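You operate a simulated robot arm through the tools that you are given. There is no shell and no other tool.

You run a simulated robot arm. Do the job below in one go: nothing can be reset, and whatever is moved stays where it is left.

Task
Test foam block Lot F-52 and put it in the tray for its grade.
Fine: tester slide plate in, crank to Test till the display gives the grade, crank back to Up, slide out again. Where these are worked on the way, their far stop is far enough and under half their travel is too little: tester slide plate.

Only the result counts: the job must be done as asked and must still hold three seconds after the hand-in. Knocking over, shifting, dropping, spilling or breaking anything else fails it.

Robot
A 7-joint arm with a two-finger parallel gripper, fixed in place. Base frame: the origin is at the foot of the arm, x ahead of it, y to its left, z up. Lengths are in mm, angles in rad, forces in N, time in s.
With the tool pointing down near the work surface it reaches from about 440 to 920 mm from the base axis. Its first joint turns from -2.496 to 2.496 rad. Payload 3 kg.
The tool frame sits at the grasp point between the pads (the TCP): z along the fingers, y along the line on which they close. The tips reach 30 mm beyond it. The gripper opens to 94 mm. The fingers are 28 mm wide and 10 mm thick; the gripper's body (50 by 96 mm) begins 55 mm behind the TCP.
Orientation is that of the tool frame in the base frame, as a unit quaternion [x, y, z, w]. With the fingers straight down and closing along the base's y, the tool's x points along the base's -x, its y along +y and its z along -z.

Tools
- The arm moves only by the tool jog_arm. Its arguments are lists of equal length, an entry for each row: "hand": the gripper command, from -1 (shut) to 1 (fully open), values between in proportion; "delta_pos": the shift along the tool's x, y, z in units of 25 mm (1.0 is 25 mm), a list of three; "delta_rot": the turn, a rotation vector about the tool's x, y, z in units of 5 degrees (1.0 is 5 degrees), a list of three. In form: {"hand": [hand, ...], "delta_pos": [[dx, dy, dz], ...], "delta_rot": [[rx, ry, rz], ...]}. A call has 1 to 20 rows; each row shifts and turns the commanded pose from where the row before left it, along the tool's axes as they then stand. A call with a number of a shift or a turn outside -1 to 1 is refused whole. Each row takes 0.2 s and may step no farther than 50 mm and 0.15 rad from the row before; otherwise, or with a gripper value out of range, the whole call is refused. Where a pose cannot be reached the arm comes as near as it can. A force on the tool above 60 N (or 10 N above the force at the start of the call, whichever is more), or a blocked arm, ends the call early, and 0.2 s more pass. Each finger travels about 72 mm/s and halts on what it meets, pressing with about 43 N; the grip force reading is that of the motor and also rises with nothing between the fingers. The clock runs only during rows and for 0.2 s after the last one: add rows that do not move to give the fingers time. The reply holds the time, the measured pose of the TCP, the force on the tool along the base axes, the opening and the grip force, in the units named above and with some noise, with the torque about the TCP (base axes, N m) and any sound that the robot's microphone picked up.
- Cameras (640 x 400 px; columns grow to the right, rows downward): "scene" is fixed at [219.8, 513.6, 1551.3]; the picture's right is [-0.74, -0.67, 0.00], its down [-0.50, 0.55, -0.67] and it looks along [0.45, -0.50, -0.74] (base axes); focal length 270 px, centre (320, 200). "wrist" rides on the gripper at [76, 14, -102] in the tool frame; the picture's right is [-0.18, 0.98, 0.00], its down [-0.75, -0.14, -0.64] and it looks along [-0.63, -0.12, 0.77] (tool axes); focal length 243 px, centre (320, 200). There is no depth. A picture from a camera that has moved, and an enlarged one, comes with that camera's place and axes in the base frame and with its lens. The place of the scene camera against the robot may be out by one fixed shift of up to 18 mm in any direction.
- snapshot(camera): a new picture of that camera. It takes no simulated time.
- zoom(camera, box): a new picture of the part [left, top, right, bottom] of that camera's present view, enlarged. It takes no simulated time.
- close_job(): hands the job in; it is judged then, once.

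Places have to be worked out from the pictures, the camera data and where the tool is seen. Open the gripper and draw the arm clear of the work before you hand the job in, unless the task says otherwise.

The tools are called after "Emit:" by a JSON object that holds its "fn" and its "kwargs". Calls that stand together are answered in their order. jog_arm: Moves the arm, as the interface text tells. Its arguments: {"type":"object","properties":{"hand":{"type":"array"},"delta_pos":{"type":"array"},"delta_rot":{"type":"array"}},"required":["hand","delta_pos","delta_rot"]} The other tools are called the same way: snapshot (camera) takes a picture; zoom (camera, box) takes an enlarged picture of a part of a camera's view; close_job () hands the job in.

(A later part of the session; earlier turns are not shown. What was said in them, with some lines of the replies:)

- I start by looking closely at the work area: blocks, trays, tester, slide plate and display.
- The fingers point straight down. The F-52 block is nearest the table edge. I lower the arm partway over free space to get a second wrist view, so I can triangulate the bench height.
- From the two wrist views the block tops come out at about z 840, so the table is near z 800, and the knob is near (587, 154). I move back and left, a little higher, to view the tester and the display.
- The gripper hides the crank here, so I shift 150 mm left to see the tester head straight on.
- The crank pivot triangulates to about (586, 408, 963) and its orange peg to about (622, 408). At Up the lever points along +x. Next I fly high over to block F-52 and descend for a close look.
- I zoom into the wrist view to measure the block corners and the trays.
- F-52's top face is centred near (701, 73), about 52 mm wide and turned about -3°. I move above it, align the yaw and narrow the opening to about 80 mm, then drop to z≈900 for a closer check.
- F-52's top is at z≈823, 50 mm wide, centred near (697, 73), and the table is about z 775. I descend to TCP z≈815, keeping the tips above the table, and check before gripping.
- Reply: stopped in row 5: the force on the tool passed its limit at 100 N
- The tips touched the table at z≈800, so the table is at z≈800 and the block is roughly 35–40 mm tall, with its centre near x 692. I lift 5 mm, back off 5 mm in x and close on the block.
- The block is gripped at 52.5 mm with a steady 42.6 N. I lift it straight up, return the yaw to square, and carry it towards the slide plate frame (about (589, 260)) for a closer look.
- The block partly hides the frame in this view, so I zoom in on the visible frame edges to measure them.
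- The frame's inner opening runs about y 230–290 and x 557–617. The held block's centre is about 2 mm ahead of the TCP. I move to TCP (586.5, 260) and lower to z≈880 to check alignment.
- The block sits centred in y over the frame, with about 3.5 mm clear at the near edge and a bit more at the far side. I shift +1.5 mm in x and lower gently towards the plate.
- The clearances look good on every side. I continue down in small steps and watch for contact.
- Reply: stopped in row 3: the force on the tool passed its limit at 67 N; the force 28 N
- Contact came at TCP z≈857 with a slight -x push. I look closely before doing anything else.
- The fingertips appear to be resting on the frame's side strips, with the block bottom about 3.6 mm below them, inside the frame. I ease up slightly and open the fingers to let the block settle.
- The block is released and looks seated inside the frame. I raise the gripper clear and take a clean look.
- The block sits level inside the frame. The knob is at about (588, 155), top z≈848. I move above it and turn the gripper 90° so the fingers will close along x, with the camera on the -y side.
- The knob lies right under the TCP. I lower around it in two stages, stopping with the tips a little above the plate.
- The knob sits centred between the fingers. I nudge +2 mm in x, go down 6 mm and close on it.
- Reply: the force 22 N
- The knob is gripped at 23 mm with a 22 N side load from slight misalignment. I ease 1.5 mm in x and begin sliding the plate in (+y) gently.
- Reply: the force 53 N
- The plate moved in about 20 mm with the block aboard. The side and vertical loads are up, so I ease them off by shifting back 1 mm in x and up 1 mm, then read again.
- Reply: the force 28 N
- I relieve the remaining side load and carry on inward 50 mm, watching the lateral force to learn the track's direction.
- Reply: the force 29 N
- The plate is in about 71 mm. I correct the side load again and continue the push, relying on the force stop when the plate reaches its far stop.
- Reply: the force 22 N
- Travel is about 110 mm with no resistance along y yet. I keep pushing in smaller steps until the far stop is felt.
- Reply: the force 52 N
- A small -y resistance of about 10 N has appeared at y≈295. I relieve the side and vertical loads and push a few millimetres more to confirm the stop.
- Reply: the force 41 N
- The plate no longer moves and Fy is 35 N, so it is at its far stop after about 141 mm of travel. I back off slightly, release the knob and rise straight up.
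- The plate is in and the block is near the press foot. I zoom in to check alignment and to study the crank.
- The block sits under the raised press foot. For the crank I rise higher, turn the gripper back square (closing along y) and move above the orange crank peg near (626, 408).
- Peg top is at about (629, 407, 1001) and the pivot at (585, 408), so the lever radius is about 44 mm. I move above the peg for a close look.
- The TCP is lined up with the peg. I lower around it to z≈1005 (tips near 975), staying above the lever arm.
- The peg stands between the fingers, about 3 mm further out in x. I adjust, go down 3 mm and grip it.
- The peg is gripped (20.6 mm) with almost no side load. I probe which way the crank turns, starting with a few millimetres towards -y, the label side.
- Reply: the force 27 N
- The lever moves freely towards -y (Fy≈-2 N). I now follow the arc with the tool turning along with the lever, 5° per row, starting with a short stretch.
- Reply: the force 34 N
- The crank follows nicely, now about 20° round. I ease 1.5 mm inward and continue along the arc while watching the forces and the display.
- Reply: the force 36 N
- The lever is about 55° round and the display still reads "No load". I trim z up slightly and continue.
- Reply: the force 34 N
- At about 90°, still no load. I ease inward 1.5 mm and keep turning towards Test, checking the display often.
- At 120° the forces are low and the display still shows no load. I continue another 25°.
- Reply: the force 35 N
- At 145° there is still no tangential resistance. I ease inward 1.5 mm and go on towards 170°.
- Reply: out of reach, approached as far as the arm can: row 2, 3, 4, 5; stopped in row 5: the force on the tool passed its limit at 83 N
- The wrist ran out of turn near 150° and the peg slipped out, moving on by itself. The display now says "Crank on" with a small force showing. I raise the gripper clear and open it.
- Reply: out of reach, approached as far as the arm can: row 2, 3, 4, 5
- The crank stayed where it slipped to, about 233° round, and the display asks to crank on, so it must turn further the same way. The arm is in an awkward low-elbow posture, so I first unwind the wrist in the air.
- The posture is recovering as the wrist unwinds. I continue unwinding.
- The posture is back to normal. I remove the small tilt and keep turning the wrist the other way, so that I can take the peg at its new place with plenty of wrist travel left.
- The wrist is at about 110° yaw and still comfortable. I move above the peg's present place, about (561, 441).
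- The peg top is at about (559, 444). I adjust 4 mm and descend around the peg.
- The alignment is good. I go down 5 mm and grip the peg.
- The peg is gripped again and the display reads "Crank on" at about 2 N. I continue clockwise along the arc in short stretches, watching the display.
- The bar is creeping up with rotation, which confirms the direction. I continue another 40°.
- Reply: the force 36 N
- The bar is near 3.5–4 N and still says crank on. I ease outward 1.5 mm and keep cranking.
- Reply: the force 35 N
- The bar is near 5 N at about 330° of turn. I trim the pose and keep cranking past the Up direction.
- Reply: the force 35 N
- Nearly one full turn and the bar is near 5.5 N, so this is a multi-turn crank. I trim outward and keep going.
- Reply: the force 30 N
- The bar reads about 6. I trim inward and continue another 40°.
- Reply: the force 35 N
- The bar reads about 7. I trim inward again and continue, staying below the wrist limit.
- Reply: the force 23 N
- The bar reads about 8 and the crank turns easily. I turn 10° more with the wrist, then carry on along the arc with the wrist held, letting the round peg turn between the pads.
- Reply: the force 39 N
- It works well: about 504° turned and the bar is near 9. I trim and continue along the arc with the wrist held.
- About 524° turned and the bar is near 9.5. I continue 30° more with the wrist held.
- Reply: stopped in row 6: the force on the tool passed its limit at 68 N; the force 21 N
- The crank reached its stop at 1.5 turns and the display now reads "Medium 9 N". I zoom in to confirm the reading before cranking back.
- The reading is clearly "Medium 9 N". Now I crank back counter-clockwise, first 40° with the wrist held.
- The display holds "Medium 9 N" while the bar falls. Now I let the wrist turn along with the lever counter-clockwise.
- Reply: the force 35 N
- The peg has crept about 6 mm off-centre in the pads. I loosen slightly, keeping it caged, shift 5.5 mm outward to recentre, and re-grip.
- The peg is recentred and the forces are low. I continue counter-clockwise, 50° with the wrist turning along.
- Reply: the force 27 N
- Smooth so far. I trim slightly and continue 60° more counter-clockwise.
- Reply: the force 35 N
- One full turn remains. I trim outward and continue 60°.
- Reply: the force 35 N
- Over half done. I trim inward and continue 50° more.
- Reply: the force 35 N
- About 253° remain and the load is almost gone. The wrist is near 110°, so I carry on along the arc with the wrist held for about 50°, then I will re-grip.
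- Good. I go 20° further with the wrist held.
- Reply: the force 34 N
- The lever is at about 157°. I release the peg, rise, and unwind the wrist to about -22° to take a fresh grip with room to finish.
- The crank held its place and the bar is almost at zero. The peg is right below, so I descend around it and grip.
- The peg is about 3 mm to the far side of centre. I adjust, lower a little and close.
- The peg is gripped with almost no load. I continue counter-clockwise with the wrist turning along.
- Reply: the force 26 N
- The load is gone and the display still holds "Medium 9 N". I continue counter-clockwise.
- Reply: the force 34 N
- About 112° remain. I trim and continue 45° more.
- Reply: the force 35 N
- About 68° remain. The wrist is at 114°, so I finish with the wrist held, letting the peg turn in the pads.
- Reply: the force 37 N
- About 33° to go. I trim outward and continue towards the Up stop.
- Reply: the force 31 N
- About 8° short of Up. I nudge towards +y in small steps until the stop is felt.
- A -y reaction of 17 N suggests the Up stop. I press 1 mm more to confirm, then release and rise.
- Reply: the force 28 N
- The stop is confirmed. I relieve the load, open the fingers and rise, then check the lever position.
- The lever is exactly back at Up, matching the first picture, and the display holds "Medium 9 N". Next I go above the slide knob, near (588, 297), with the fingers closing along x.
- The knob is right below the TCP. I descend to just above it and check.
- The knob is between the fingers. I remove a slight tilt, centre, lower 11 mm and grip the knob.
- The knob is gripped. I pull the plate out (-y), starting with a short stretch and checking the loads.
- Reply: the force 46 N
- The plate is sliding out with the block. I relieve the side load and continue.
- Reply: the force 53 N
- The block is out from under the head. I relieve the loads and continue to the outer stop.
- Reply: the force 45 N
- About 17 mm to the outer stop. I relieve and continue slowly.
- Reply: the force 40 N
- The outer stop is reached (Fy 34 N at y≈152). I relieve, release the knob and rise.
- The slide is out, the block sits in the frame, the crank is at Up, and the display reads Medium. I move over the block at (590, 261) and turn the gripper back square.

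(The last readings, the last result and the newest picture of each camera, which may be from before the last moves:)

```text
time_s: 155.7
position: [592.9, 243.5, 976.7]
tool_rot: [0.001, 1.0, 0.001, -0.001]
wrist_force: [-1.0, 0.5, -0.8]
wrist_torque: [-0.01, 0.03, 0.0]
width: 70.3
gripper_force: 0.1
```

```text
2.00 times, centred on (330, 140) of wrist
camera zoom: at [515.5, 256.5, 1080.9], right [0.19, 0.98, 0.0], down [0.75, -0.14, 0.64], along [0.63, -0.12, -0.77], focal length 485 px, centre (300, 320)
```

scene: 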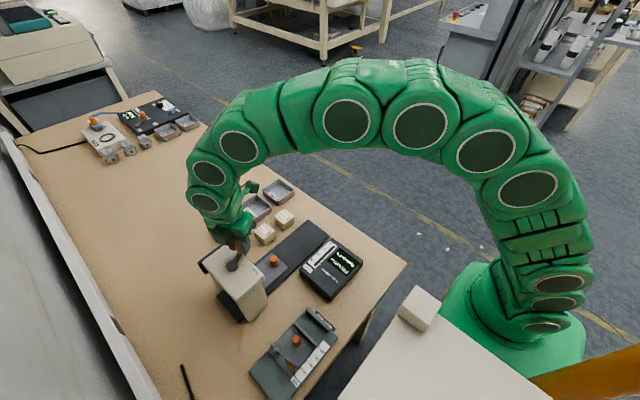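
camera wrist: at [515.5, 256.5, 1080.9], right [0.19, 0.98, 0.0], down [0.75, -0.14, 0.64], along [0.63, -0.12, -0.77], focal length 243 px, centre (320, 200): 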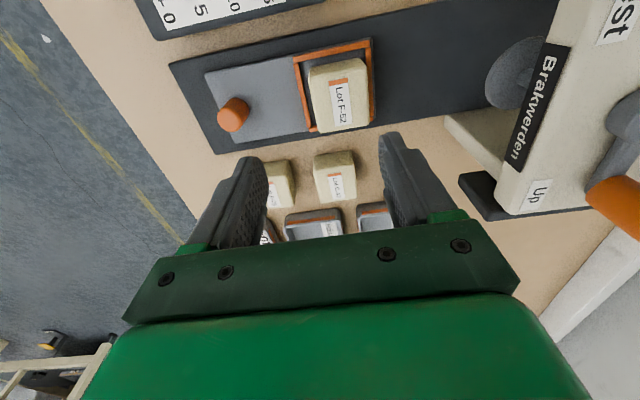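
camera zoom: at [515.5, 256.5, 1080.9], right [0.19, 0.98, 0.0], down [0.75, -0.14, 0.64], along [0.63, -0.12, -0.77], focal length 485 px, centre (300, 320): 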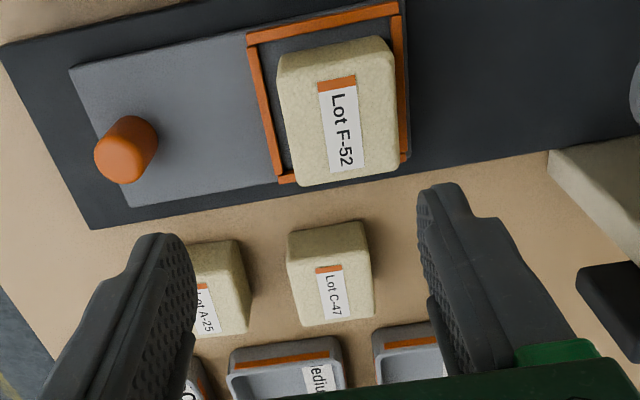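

F-52's top centre is near (588, 262). I move above it and descend to z≈890 to check the alignment.

Emit:
{"fn": "jog_arm", "kwargs": {"hand": [0.5, 0.5, 0.5, 0.5, 0.5, 0.5], "delta_pos": [[0.2, 0.78, 0], [0, 0, 0.9], [0, 0, 0.9], [0, 0, 0.9], [0, 0, 0.7], [0, 0, 0]], "delta_rot": [[0, 0, 0], [0, 0, 0], [0, 0, 0], [0, 0, 0], [0, 0, 0], [0, 0, 0]]}}

Emit:
{"fn": "zoom", "kwargs": {"camera": "wrist", "box": [200, 60, 420, 260]}}

```text
time_s: 157.1
position: [587.7, 262.3, 892.4]
tool_rot: [0.0, 1.0, 0.0, -0.001]
wrist_force: [0.3, 0.8, -0.4]
wrist_torque: [-0.02, 0.01, 0.01]
width: 70.6
gripper_force: 0.2
```

```text
2.00 times, centred on (310, 160) of wrist
camera zoom: at [510.8, 276.4, 996.1], right [0.18, 0.98, 0.0], down [0.75, -0.14, 0.64], along [0.63, -0.12, -0.77], focal length 485 px, centre (340, 280)
```

zoom: 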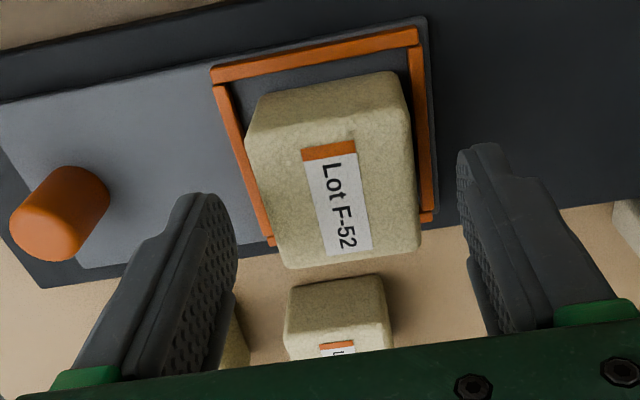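

The alignment is good. I lower to z≈861, so the tips stay above the frame strips, and grip the block.

Emit:
{"fn": "jog_arm", "kwargs": {"hand": [0.5, 0.5, 0.5, 0.5, -1, -1, -1, -1], "delta_pos": [[0, -0.02, 0.5], [0, 0, 0.5], [0, 0, 0.25], [0, 0, 0], [0, 0, 0], [0, 0, 0], [0, 0, 0], [0, 0, 0]], "delta_rot": [[0, 0, 0], [0, 0, 0], [0, 0, 0], [0, 0, 0], [0, 0, 0], [0, 0, 0], [0, 0, 0], [0, 0, 0]]}}

Emit:
{"fn": "zoom", "kwargs": {"camera": "wrist", "box": [200, 60, 420, 260]}}

```text
time_s: 158.8
position: [588.0, 263.8, 862.1]
tool_rot: [0.0, 1.0, 0.001, -0.001]
wrist_force: [-0.8, -0.8, 0.2]
wrist_torque: [-0.03, 0.02, 0.01]
width: 52.3
gripper_force: 43.0
```

```text
2.00 times, centred on (310, 160) of wrist
camera zoom: at [510.1, 276.7, 965.0], right [0.18, 0.98, 0.0], down [0.75, -0.14, 0.64], along [0.63, -0.12, -0.77], focal length 485 px, centre (340, 280)
```

zoom: 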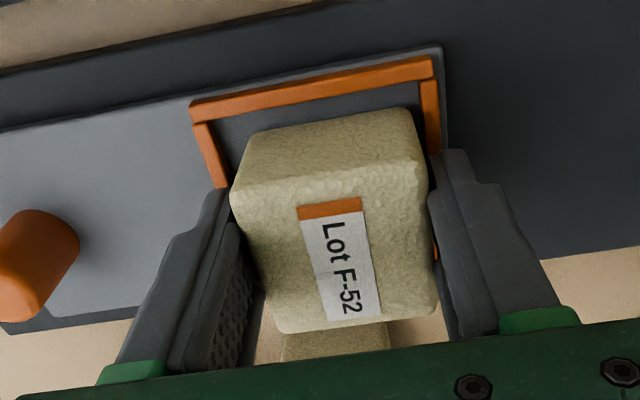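

The block is gripped (52.3 mm). I lift it straight out of the frame and carry it high towards the Medium tray, whose centre I judge to be about (802, 198).

Emit:
{"fn": "jog_arm", "kwargs": {"hand": [-1, -1, -1, -1, -1, -1, -1, -1, -1, -1, -1, -1, -1, -1], "delta_pos": [[0, 0, -0.4], [0, 0, -0.8], [0, 0, -1], [0, 0, -1], [0, 0, -1], [-0.8, -0.25, 0], [-0.9, -0.3, 0], [-0.9, -0.3, 0], [-0.9, -0.3, 0], [-0.9, -0.3, 0], [-0.9, -0.3, 0], [-0.9, -0.3, 0], [-0.7, -0.2, 0], [0, 0, 0]], "delta_rot": [[0, 0, 0], [0, 0, 0], [0, 0, 0], [0, 0, 0], [0, 0, 0], [0, 0, 0], [0, 0, 0], [0, 0, 0], [0, 0, 0], [0, 0, 0], [0, 0, 0], [0, 0, 0], [0, 0, 0], [0, 0, 0]]}}

Emit:
{"fn": "snapshot", "kwargs": {"camera": "wrist"}}

Emit:
{"fn": "zoom", "kwargs": {"camera": "scene", "box": [200, 130, 370, 280]}}

```text
time_s: 161.8
position: [758.8, 206.0, 967.9]
tool_rot: [0.0, 1.0, 0.0, 0.0]
wrist_force: [0.2, -0.1, 0.7]
wrist_torque: [-0.01, 0.0, -0.01]
width: 52.3
gripper_force: 43.0
```

```text
taken
camera wrist: at [682.1, 219.7, 1070.9], right [0.18, 0.98, 0.0], down [0.75, -0.14, 0.64], along [0.63, -0.12, -0.77], focal length 243 px, centre (320, 200)
```

wrist: 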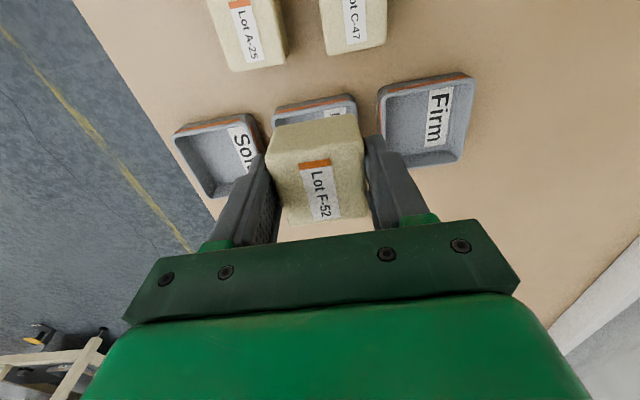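

```text
2.67 times, centred on (285, 205) of scene
camera zoom: at [219.8, 513.6, 1551.3], right [-0.74, -0.67, 0.0], down [-0.5, 0.55, -0.67], along [0.45, -0.5, -0.74], focal length 720 px, centre (413, 187)
```

zoom: 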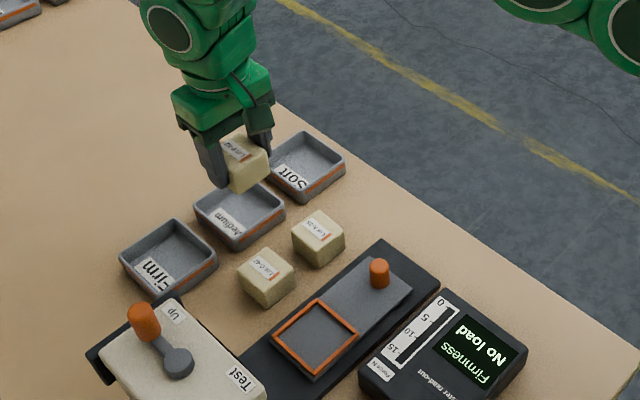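

The tray centres are about 107 mm apart, and Medium is at (804, 198). I move over it and lower partway to check.

Emit:
{"fn": "jog_arm", "kwargs": {"hand": [-1, -1, -1, -1, -1, -1], "delta_pos": [[-0.89, -0.155, 0], [-0.89, -0.155, 0], [0, 0, 0.9], [0, 0, 0.9], [0, 0, 0.6], [0, 0, 0]], "delta_rot": [[0, 0, 0], [0, 0, 0], [0, 0, 0], [0, 0, 0], [0, 0, 0], [0, 0, 0]]}}

Emit:
{"fn": "snapshot", "kwargs": {"camera": "wrist"}}

Emit:
{"fn": "zoom", "kwargs": {"camera": "scene", "box": [210, 150, 310, 250]}}

```text
time_s: 163.2
position: [804.3, 200.0, 906.8]
tool_rot: [0.0, 1.0, 0.001, -0.001]
wrist_force: [0.2, -0.3, -1.5]
wrist_torque: [0.03, 0.02, -0.03]
width: 52.6
gripper_force: 42.4
```

```text
taken
camera wrist: at [727.2, 212.7, 1010.5], right [0.18, 0.98, 0.0], down [0.76, -0.14, 0.64], along [0.63, -0.12, -0.77], focal length 243 px, centre (320, 200)
```

wrist: 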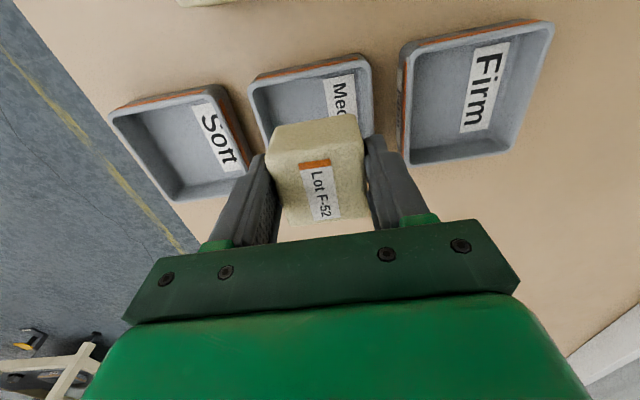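

```text
4.00 times, centred on (260, 200) of scene
camera zoom: at [219.8, 513.6, 1551.3], right [-0.74, -0.67, 0.0], down [-0.5, 0.55, -0.67], along [0.45, -0.5, -0.74], focal length 1080 px, centre (560, 200)
```

zoom: 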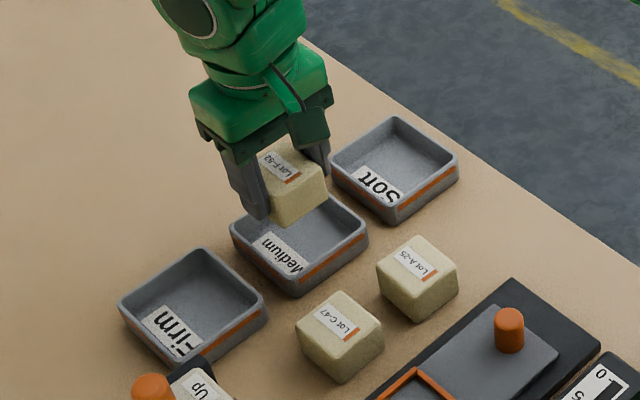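

The block hangs over the Medium tray. Before lowering the fingers into it I measure the tray's inner size and rim height from close zooms of the trays.

Emit:
{"fn": "zoom", "kwargs": {"camera": "wrist", "box": [390, 10, 570, 180]}}

Emit:
{"fn": "zoom", "kwargs": {"camera": "wrist", "box": [230, 40, 400, 160]}}

Emit:
{"fn": "zoom", "kwargs": {"camera": "scene", "box": [225, 175, 275, 225]}}

```text
2.35 times, centred on (480, 95) of wrist
camera zoom: at [727.2, 212.7, 1010.5], right [0.18, 0.98, 0.0], down [0.76, -0.14, 0.64], along [0.63, -0.12, -0.77], focal length 571 px, centre (-56, 447)
```

zoom: 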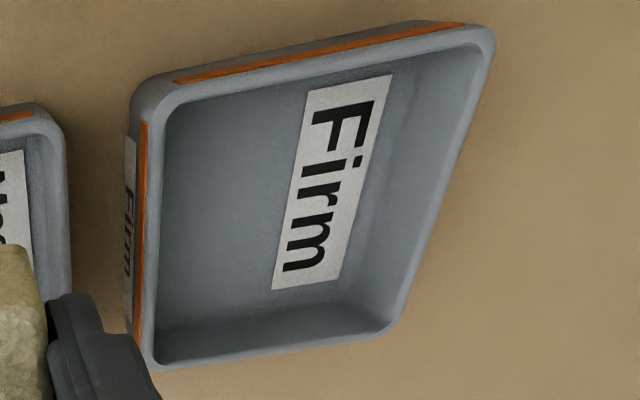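

```text
3.33 times, centred on (315, 100) of wrist
camera zoom: at [727.2, 212.7, 1010.5], right [0.18, 0.98, 0.0], down [0.76, -0.14, 0.64], along [0.63, -0.12, -0.77], focal length 809 px, centre (337, 533)
```

zoom: 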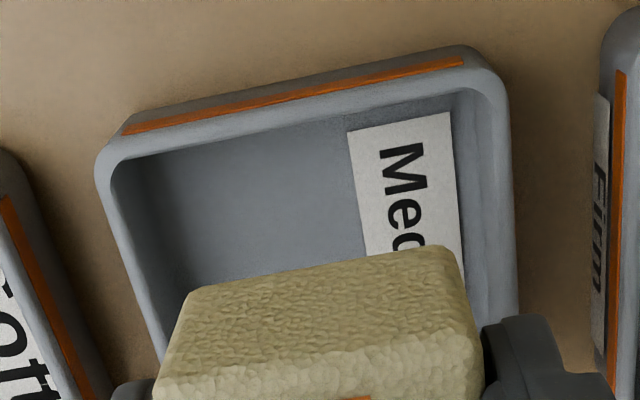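

```text
8.00 times, centred on (250, 200) of scene
camera zoom: at [219.8, 513.6, 1551.3], right [-0.74, -0.67, 0.0], down [-0.5, 0.55, -0.67], along [0.45, -0.5, -0.74], focal length 2161 px, centre (880, 200)
```

zoom: 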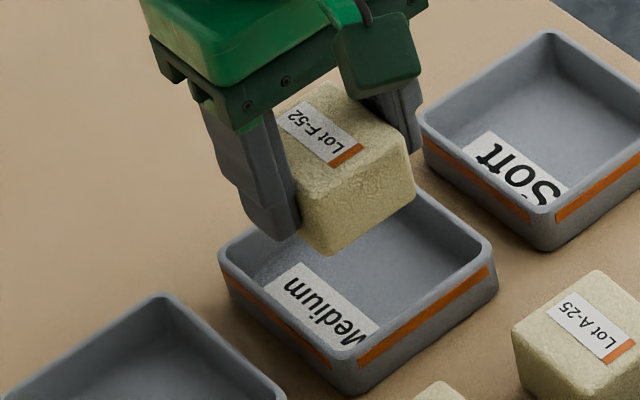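

The tray's inner width is about 80 mm, rim z≈825, inner centre near (808, 196). I shift 2 mm in x and -2 mm in y to centre, then lower to just inside the rim and check.

Emit:
{"fn": "jog_arm", "kwargs": {"hand": [-1, -1, -1, -1, -1], "delta_pos": [[-0.08, -0.08, 0], [0, 0, 0.6], [0, 0, 0.6], [0, 0, 0.4], [0, 0, 0]], "delta_rot": [[0, 0, 0], [0, 0, 0], [0, 0, 0], [0, 0, 0], [0, 0, 0]]}}

Emit:
{"fn": "zoom", "kwargs": {"camera": "wrist", "box": [200, 20, 440, 240]}}

Emit:
{"fn": "zoom", "kwargs": {"camera": "scene", "box": [225, 175, 275, 225]}}

```text
time_s: 164.4
position: [807.5, 196.4, 864.6]
tool_rot: [0.0, 1.0, 0.001, -0.001]
wrist_force: [-0.1, 1.3, -0.3]
wrist_torque: [0.01, -0.03, 0.01]
width: 52.4
gripper_force: 43.0
```

```text
1.82 times, centred on (320, 130) of wrist
camera zoom: at [729.5, 210.4, 969.4], right [0.18, 0.98, 0.0], down [0.75, -0.14, 0.64], along [0.63, -0.12, -0.77], focal length 441 px, centre (320, 327)
```

zoom: 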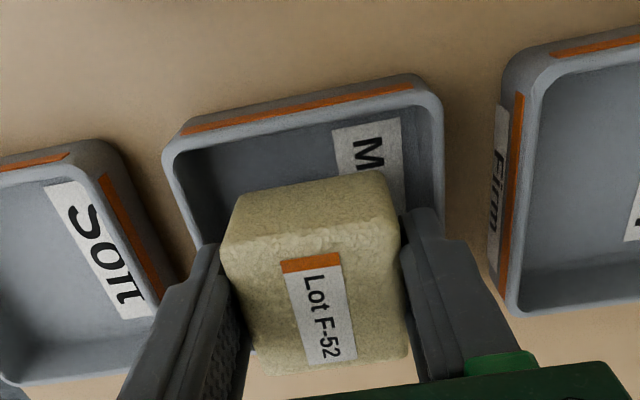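

```text
8.00 times, centred on (250, 200) of scene
camera zoom: at [219.8, 513.6, 1551.3], right [-0.74, -0.67, 0.0], down [-0.5, 0.55, -0.67], along [0.45, -0.5, -0.74], focal length 2161 px, centre (880, 200)
```

zoom: 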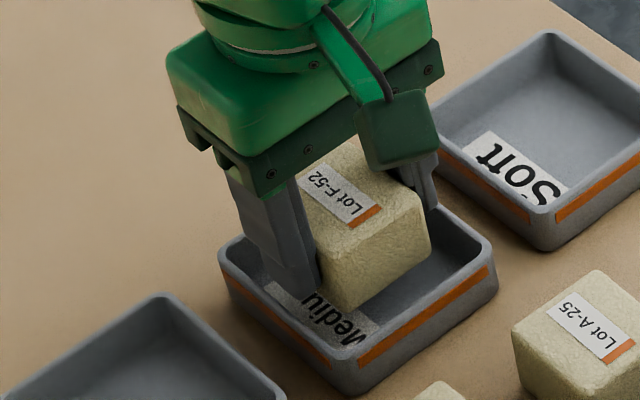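

The fingers are centred over the tray to within about 1 mm. I lower slowly into it, looking for the floor contact.

Emit:
{"fn": "jog_arm", "kwargs": {"hand": [-1, -1, -1, -1, -1, -1], "delta_pos": [[0.06, -0.02, 0.2], [0, 0, 0.15], [0, 0, 0.1], [0, 0, 0.08], [0, 0, 0.06], [0, 0, 0]], "delta_rot": [[0, 0, 0], [0, 0, 0], [0, 0, 0], [0, 0, 0], [0, 0, 0], [0, 0, 0]]}}

Emit:
{"fn": "zoom", "kwargs": {"camera": "scene", "box": [225, 175, 275, 225]}}

```text
time_s: 165.8
position: [804.6, 195.1, 851.9]
tool_rot: [0.0, 1.0, 0.001, -0.001]
wrist_force: [0.3, 0.2, -0.5]
wrist_torque: [0.03, 0.0, -0.02]
width: 52.2
gripper_force: 43.3
```

```text
8.00 times, centred on (250, 200) of scene
camera zoom: at [219.8, 513.6, 1551.3], right [-0.74, -0.67, 0.0], down [-0.5, 0.55, -0.67], along [0.45, -0.5, -0.74], focal length 2161 px, centre (880, 200)
```

zoom: 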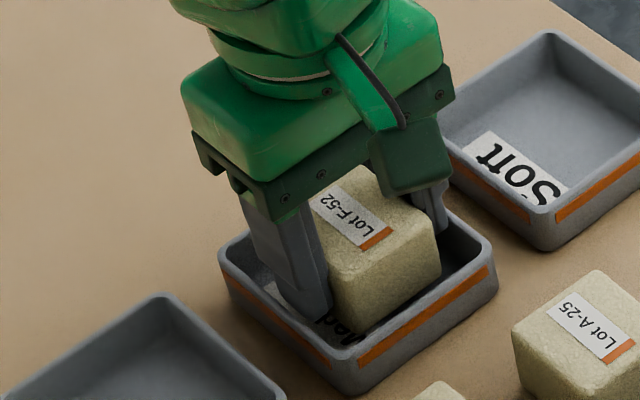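

No contact yet, with forces near zero. I continue down in 1–2 mm steps.

Emit:
{"fn": "jog_arm", "kwargs": {"hand": [-1, -1, -1, -1], "delta_pos": [[0, 0, 0.06], [0, 0, 0.05], [0, 0, 0.05], [0, 0, 0]], "delta_rot": [[0, 0, 0], [0, 0, 0], [0, 0, 0], [0, 0, 0]]}}

```text
time_s: 166.8
position: [804.5, 196.3, 847.9]
tool_rot: [0.001, 1.0, 0.001, -0.002]
wrist_force: [1.2, 0.6, 0.4]
wrist_torque: [0.0, 0.02, 0.0]
width: 52.5
gripper_force: 43.2
```

Still no contact at z≈848. I take three more 1 mm steps.

Emit:
{"fn": "jog_arm", "kwargs": {"hand": [-1, -1, -1, -1], "delta_pos": [[0, 0, 0.04], [0, 0, 0.04], [0, 0, 0.04], [0, 0, 0]], "delta_rot": [[0, 0, 0], [0, 0, 0], [0, 0, 0], [0, 0, 0]]}}

Emit:
{"fn": "zoom", "kwargs": {"camera": "scene", "box": [225, 175, 275, 225]}}

Emit:
{"fn": "zoom", "kwargs": {"camera": "wrist", "box": [200, 20, 440, 240]}}

```text
time_s: 167.8
position: [806.5, 196.0, 844.0]
tool_rot: [0.0, 1.0, 0.001, 0.0]
wrist_force: [0.6, 0.4, -0.7]
wrist_torque: [0.0, -0.03, -0.02]
width: 52.4
gripper_force: 43.0
```

```text
8.00 times, centred on (250, 200) of scene
camera zoom: at [219.8, 513.6, 1551.3], right [-0.74, -0.67, 0.0], down [-0.5, 0.55, -0.67], along [0.45, -0.5, -0.74], focal length 2161 px, centre (880, 200)
```

zoom: 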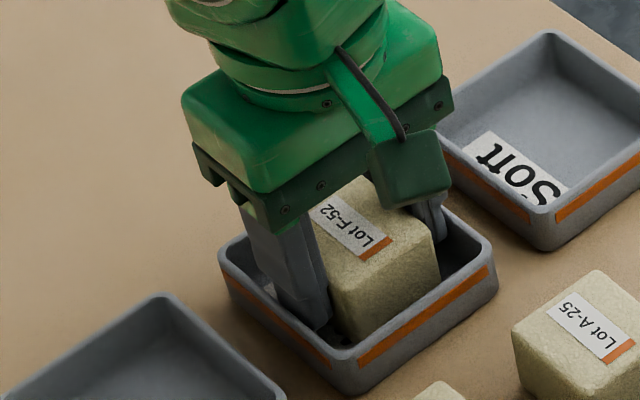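

```text
1.82 times, centred on (320, 130) of wrist
camera zoom: at [728.9, 209.6, 948.2], right [0.18, 0.98, 0.0], down [0.75, -0.14, 0.64], along [0.63, -0.12, -0.77], focal length 441 px, centre (320, 327)
```

zoom: 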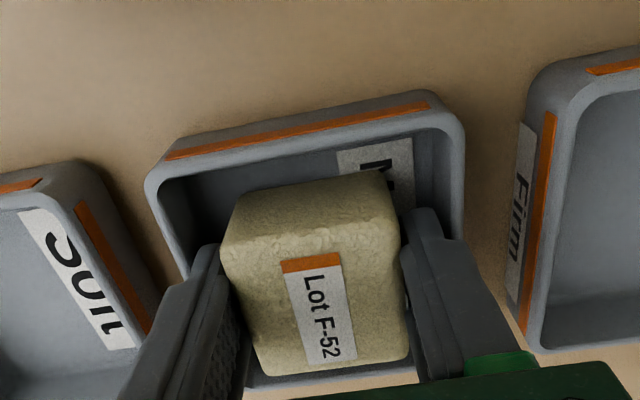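

No contact yet at z≈844. I continue in 1 mm steps.

Emit:
{"fn": "jog_arm", "kwargs": {"hand": [-1, -1, -1, -1], "delta_pos": [[0, 0, 0.04], [0, 0, 0.04], [0, 0, 0.03], [0, 0, 0]], "delta_rot": [[0, 0, 0], [0, 0, 0], [0, 0, 0], [0, 0, 0]]}}

```text
time_s: 168.8
position: [806.6, 196.0, 843.6]
tool_rot: [0.001, 1.0, 0.001, 0.001]
wrist_force: [5.0, 2.9, 34.0]
wrist_torque: [-0.15, 0.12, 0.05]
width: 52.5
gripper_force: 43.1
```

Floor contact: Fz is 34 N at z≈843. I ease up slightly, open just a few millimetres so as not to touch the tray walls, and rise straight up.

Emit:
{"fn": "jog_arm", "kwargs": {"hand": [-1, 0.19, 0.19, 0.19, 0.19, 0.19, 0.19, 0.19, 0.19, 0.19], "delta_pos": [[0, 0, -0.03], [0, 0, 0], [0, 0, 0], [0, 0, -0.2], [0, 0, -0.4], [0, 0, -0.8], [0, 0, -1], [0, 0, -1], [0, 0, -1], [0, 0, 0]], "delta_rot": [[0, 0, 0], [0, 0, 0], [0, 0, 0], [0, 0, 0], [0, 0, 0], [0, 0, 0], [0, 0, 0], [0, 0, 0], [0, 0, 0], [0, 0, 0]]}}

Emit:
{"fn": "snapshot", "kwargs": {"camera": "wrist"}}

Emit:
{"fn": "zoom", "kwargs": {"camera": "scene", "box": [225, 175, 275, 225]}}

```text
time_s: 171.1
position: [805.0, 196.0, 954.0]
tool_rot: [0.0, 1.0, 0.001, 0.0]
wrist_force: [1.3, 0.4, -0.4]
wrist_torque: [0.01, 0.0, 0.04]
width: 55.9
gripper_force: 0.1
```

```text
taken
camera wrist: at [727.4, 209.4, 1057.4], right [0.18, 0.98, 0.0], down [0.75, -0.14, 0.64], along [0.63, -0.12, -0.77], focal length 243 px, centre (320, 200)
```

wrist: 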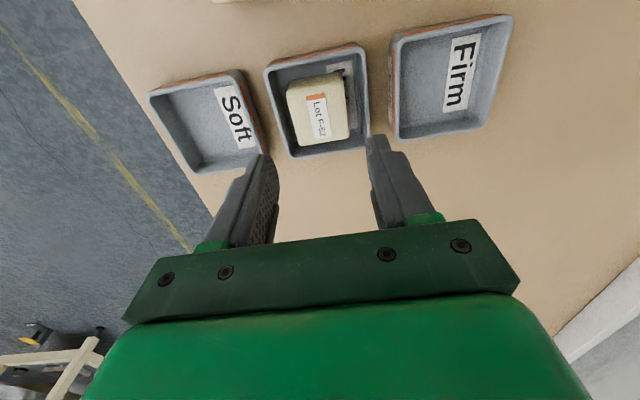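

```text
8.00 times, centred on (250, 200) of scene
camera zoom: at [219.8, 513.6, 1551.3], right [-0.74, -0.67, 0.0], down [-0.5, 0.55, -0.67], along [0.45, -0.5, -0.74], focal length 2161 px, centre (880, 200)
```

zoom: 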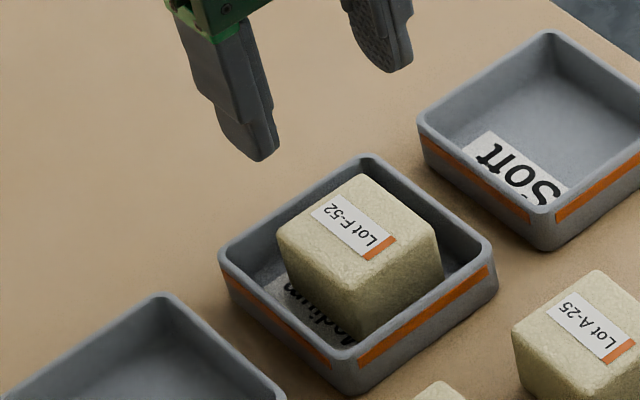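

F-52 sits flat in the Medium tray, and the tray has not moved. I open the gripper, draw the arm up and clear, and inspect the whole scene.

Emit:
{"fn": "jog_arm", "kwargs": {"hand": [0.19, 0.19, 0.5, 1, 1, 1, 1, 1, 1, 1, 1, 1, 1, 1, 1, 1], "delta_pos": [[0, 0, -1], [0, 0, -1], [0, 0, -1], [0, 0, -1], [0, 0, -1], [0, 0, -1], [0, 0, -1], [0.8, -0.8, -1], [0.8, -0.8, 0], [0.8, -0.8, 0], [0.8, -0.8, 0], [0.8, -0.8, 0], [0.8, -0.8, 0], [0.8, -0.8, 0], [0.8, -0.8, 0], [0, 0, 0]], "delta_rot": [[0, 0, 0], [0, 0, 0], [0, 0, 0], [0, 0, 0], [0, 0, 0], [0, 0, 0], [0, 0, 0], [0, 0, 0], [0, 0, 0], [0, 0, 0], [0, 0, 0], [0, 0, 0], [0, 0, 0], [0, 0, 0], [0, 0, 0], [0, 0, 0]]}}

Emit:
{"fn": "snapshot", "kwargs": {"camera": "scene"}}

Emit:
{"fn": "zoom", "kwargs": {"camera": "scene", "box": [190, 170, 370, 330]}}

Emit:
{"fn": "zoom", "kwargs": {"camera": "scene", "box": [240, 300, 350, 400]}}

```text
time_s: 174.4
position: [645.7, 34.6, 1150.6]
tool_rot: [0.0, 1.0, 0.001, -0.001]
wrist_force: [0.3, -0.3, -0.3]
wrist_torque: [-0.01, 0.0, -0.01]
width: 94.0
gripper_force: 0.1
```

```text
taken
```

scene: 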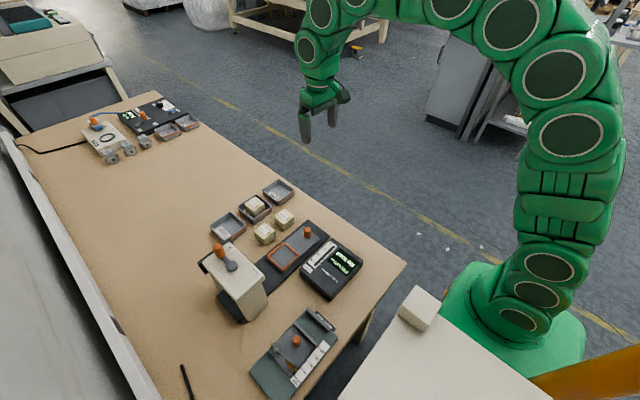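

```text
2.50 times, centred on (280, 250) of scene
camera zoom: at [219.8, 513.6, 1551.3], right [-0.74, -0.67, 0.0], down [-0.5, 0.55, -0.67], along [0.45, -0.5, -0.74], focal length 675 px, centre (420, 75)
```

zoom: 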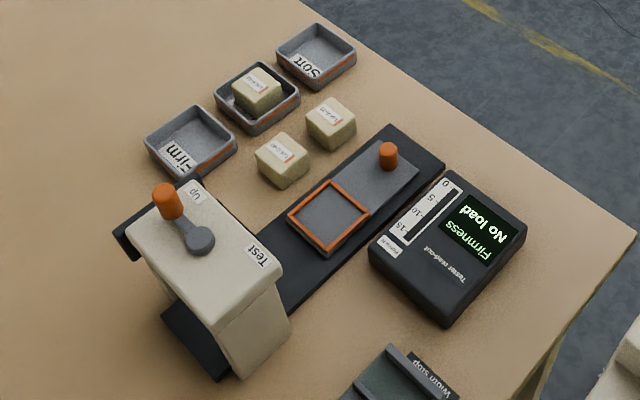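

```text
4.00 times, centred on (295, 350) of scene
camera zoom: at [219.8, 513.6, 1551.3], right [-0.74, -0.67, 0.0], down [-0.5, 0.55, -0.67], along [0.45, -0.5, -0.74], focal length 1080 px, centre (420, -400)
```

zoom: 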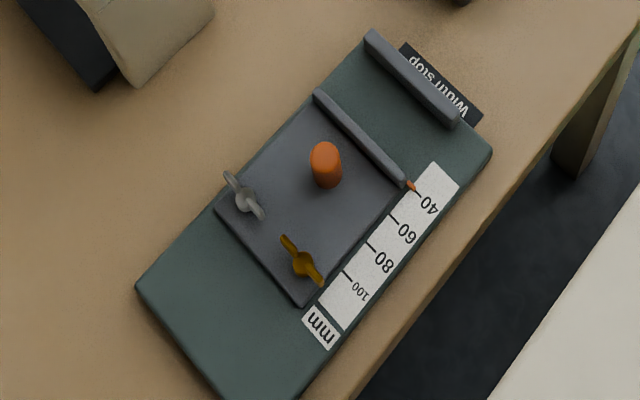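

Everything matches the first picture: slide out, crank at Up, other blocks, trays and the width stop unmoved. F-52, graded Medium at 9 N, rests in the Medium tray, and the gripper is open and clear. I hand the job in.

Emit:
{"fn": "close_job", "kwargs": {}}

```text
The job is handed in.
```

Foam block Lot F-52 tested as **Medium (9 N)**, and it is now lying flat in the Medium tray. The job is handed in.

- **Test:** I slid the plate in to its far stop and turned the crank about 1.5 turns to its stop, where the display gave "Medium 9 N".
- **Crank slip:** During cranking the gripper ran out of wrist turn and lost the crank handle. The crank moved on by itself, past where I was guiding it. I re-gripped it and carried on, and nothing else was touched or moved.
- **Reset:** The crank is back at Up and the slide plate is back out at its outer stop. The display went back to "No load" once the block was lifted off.
- **Everything else:** In the final pictures the other two blocks, the trays and the width stop sit where they started. The gripper is open and clear of the bench.
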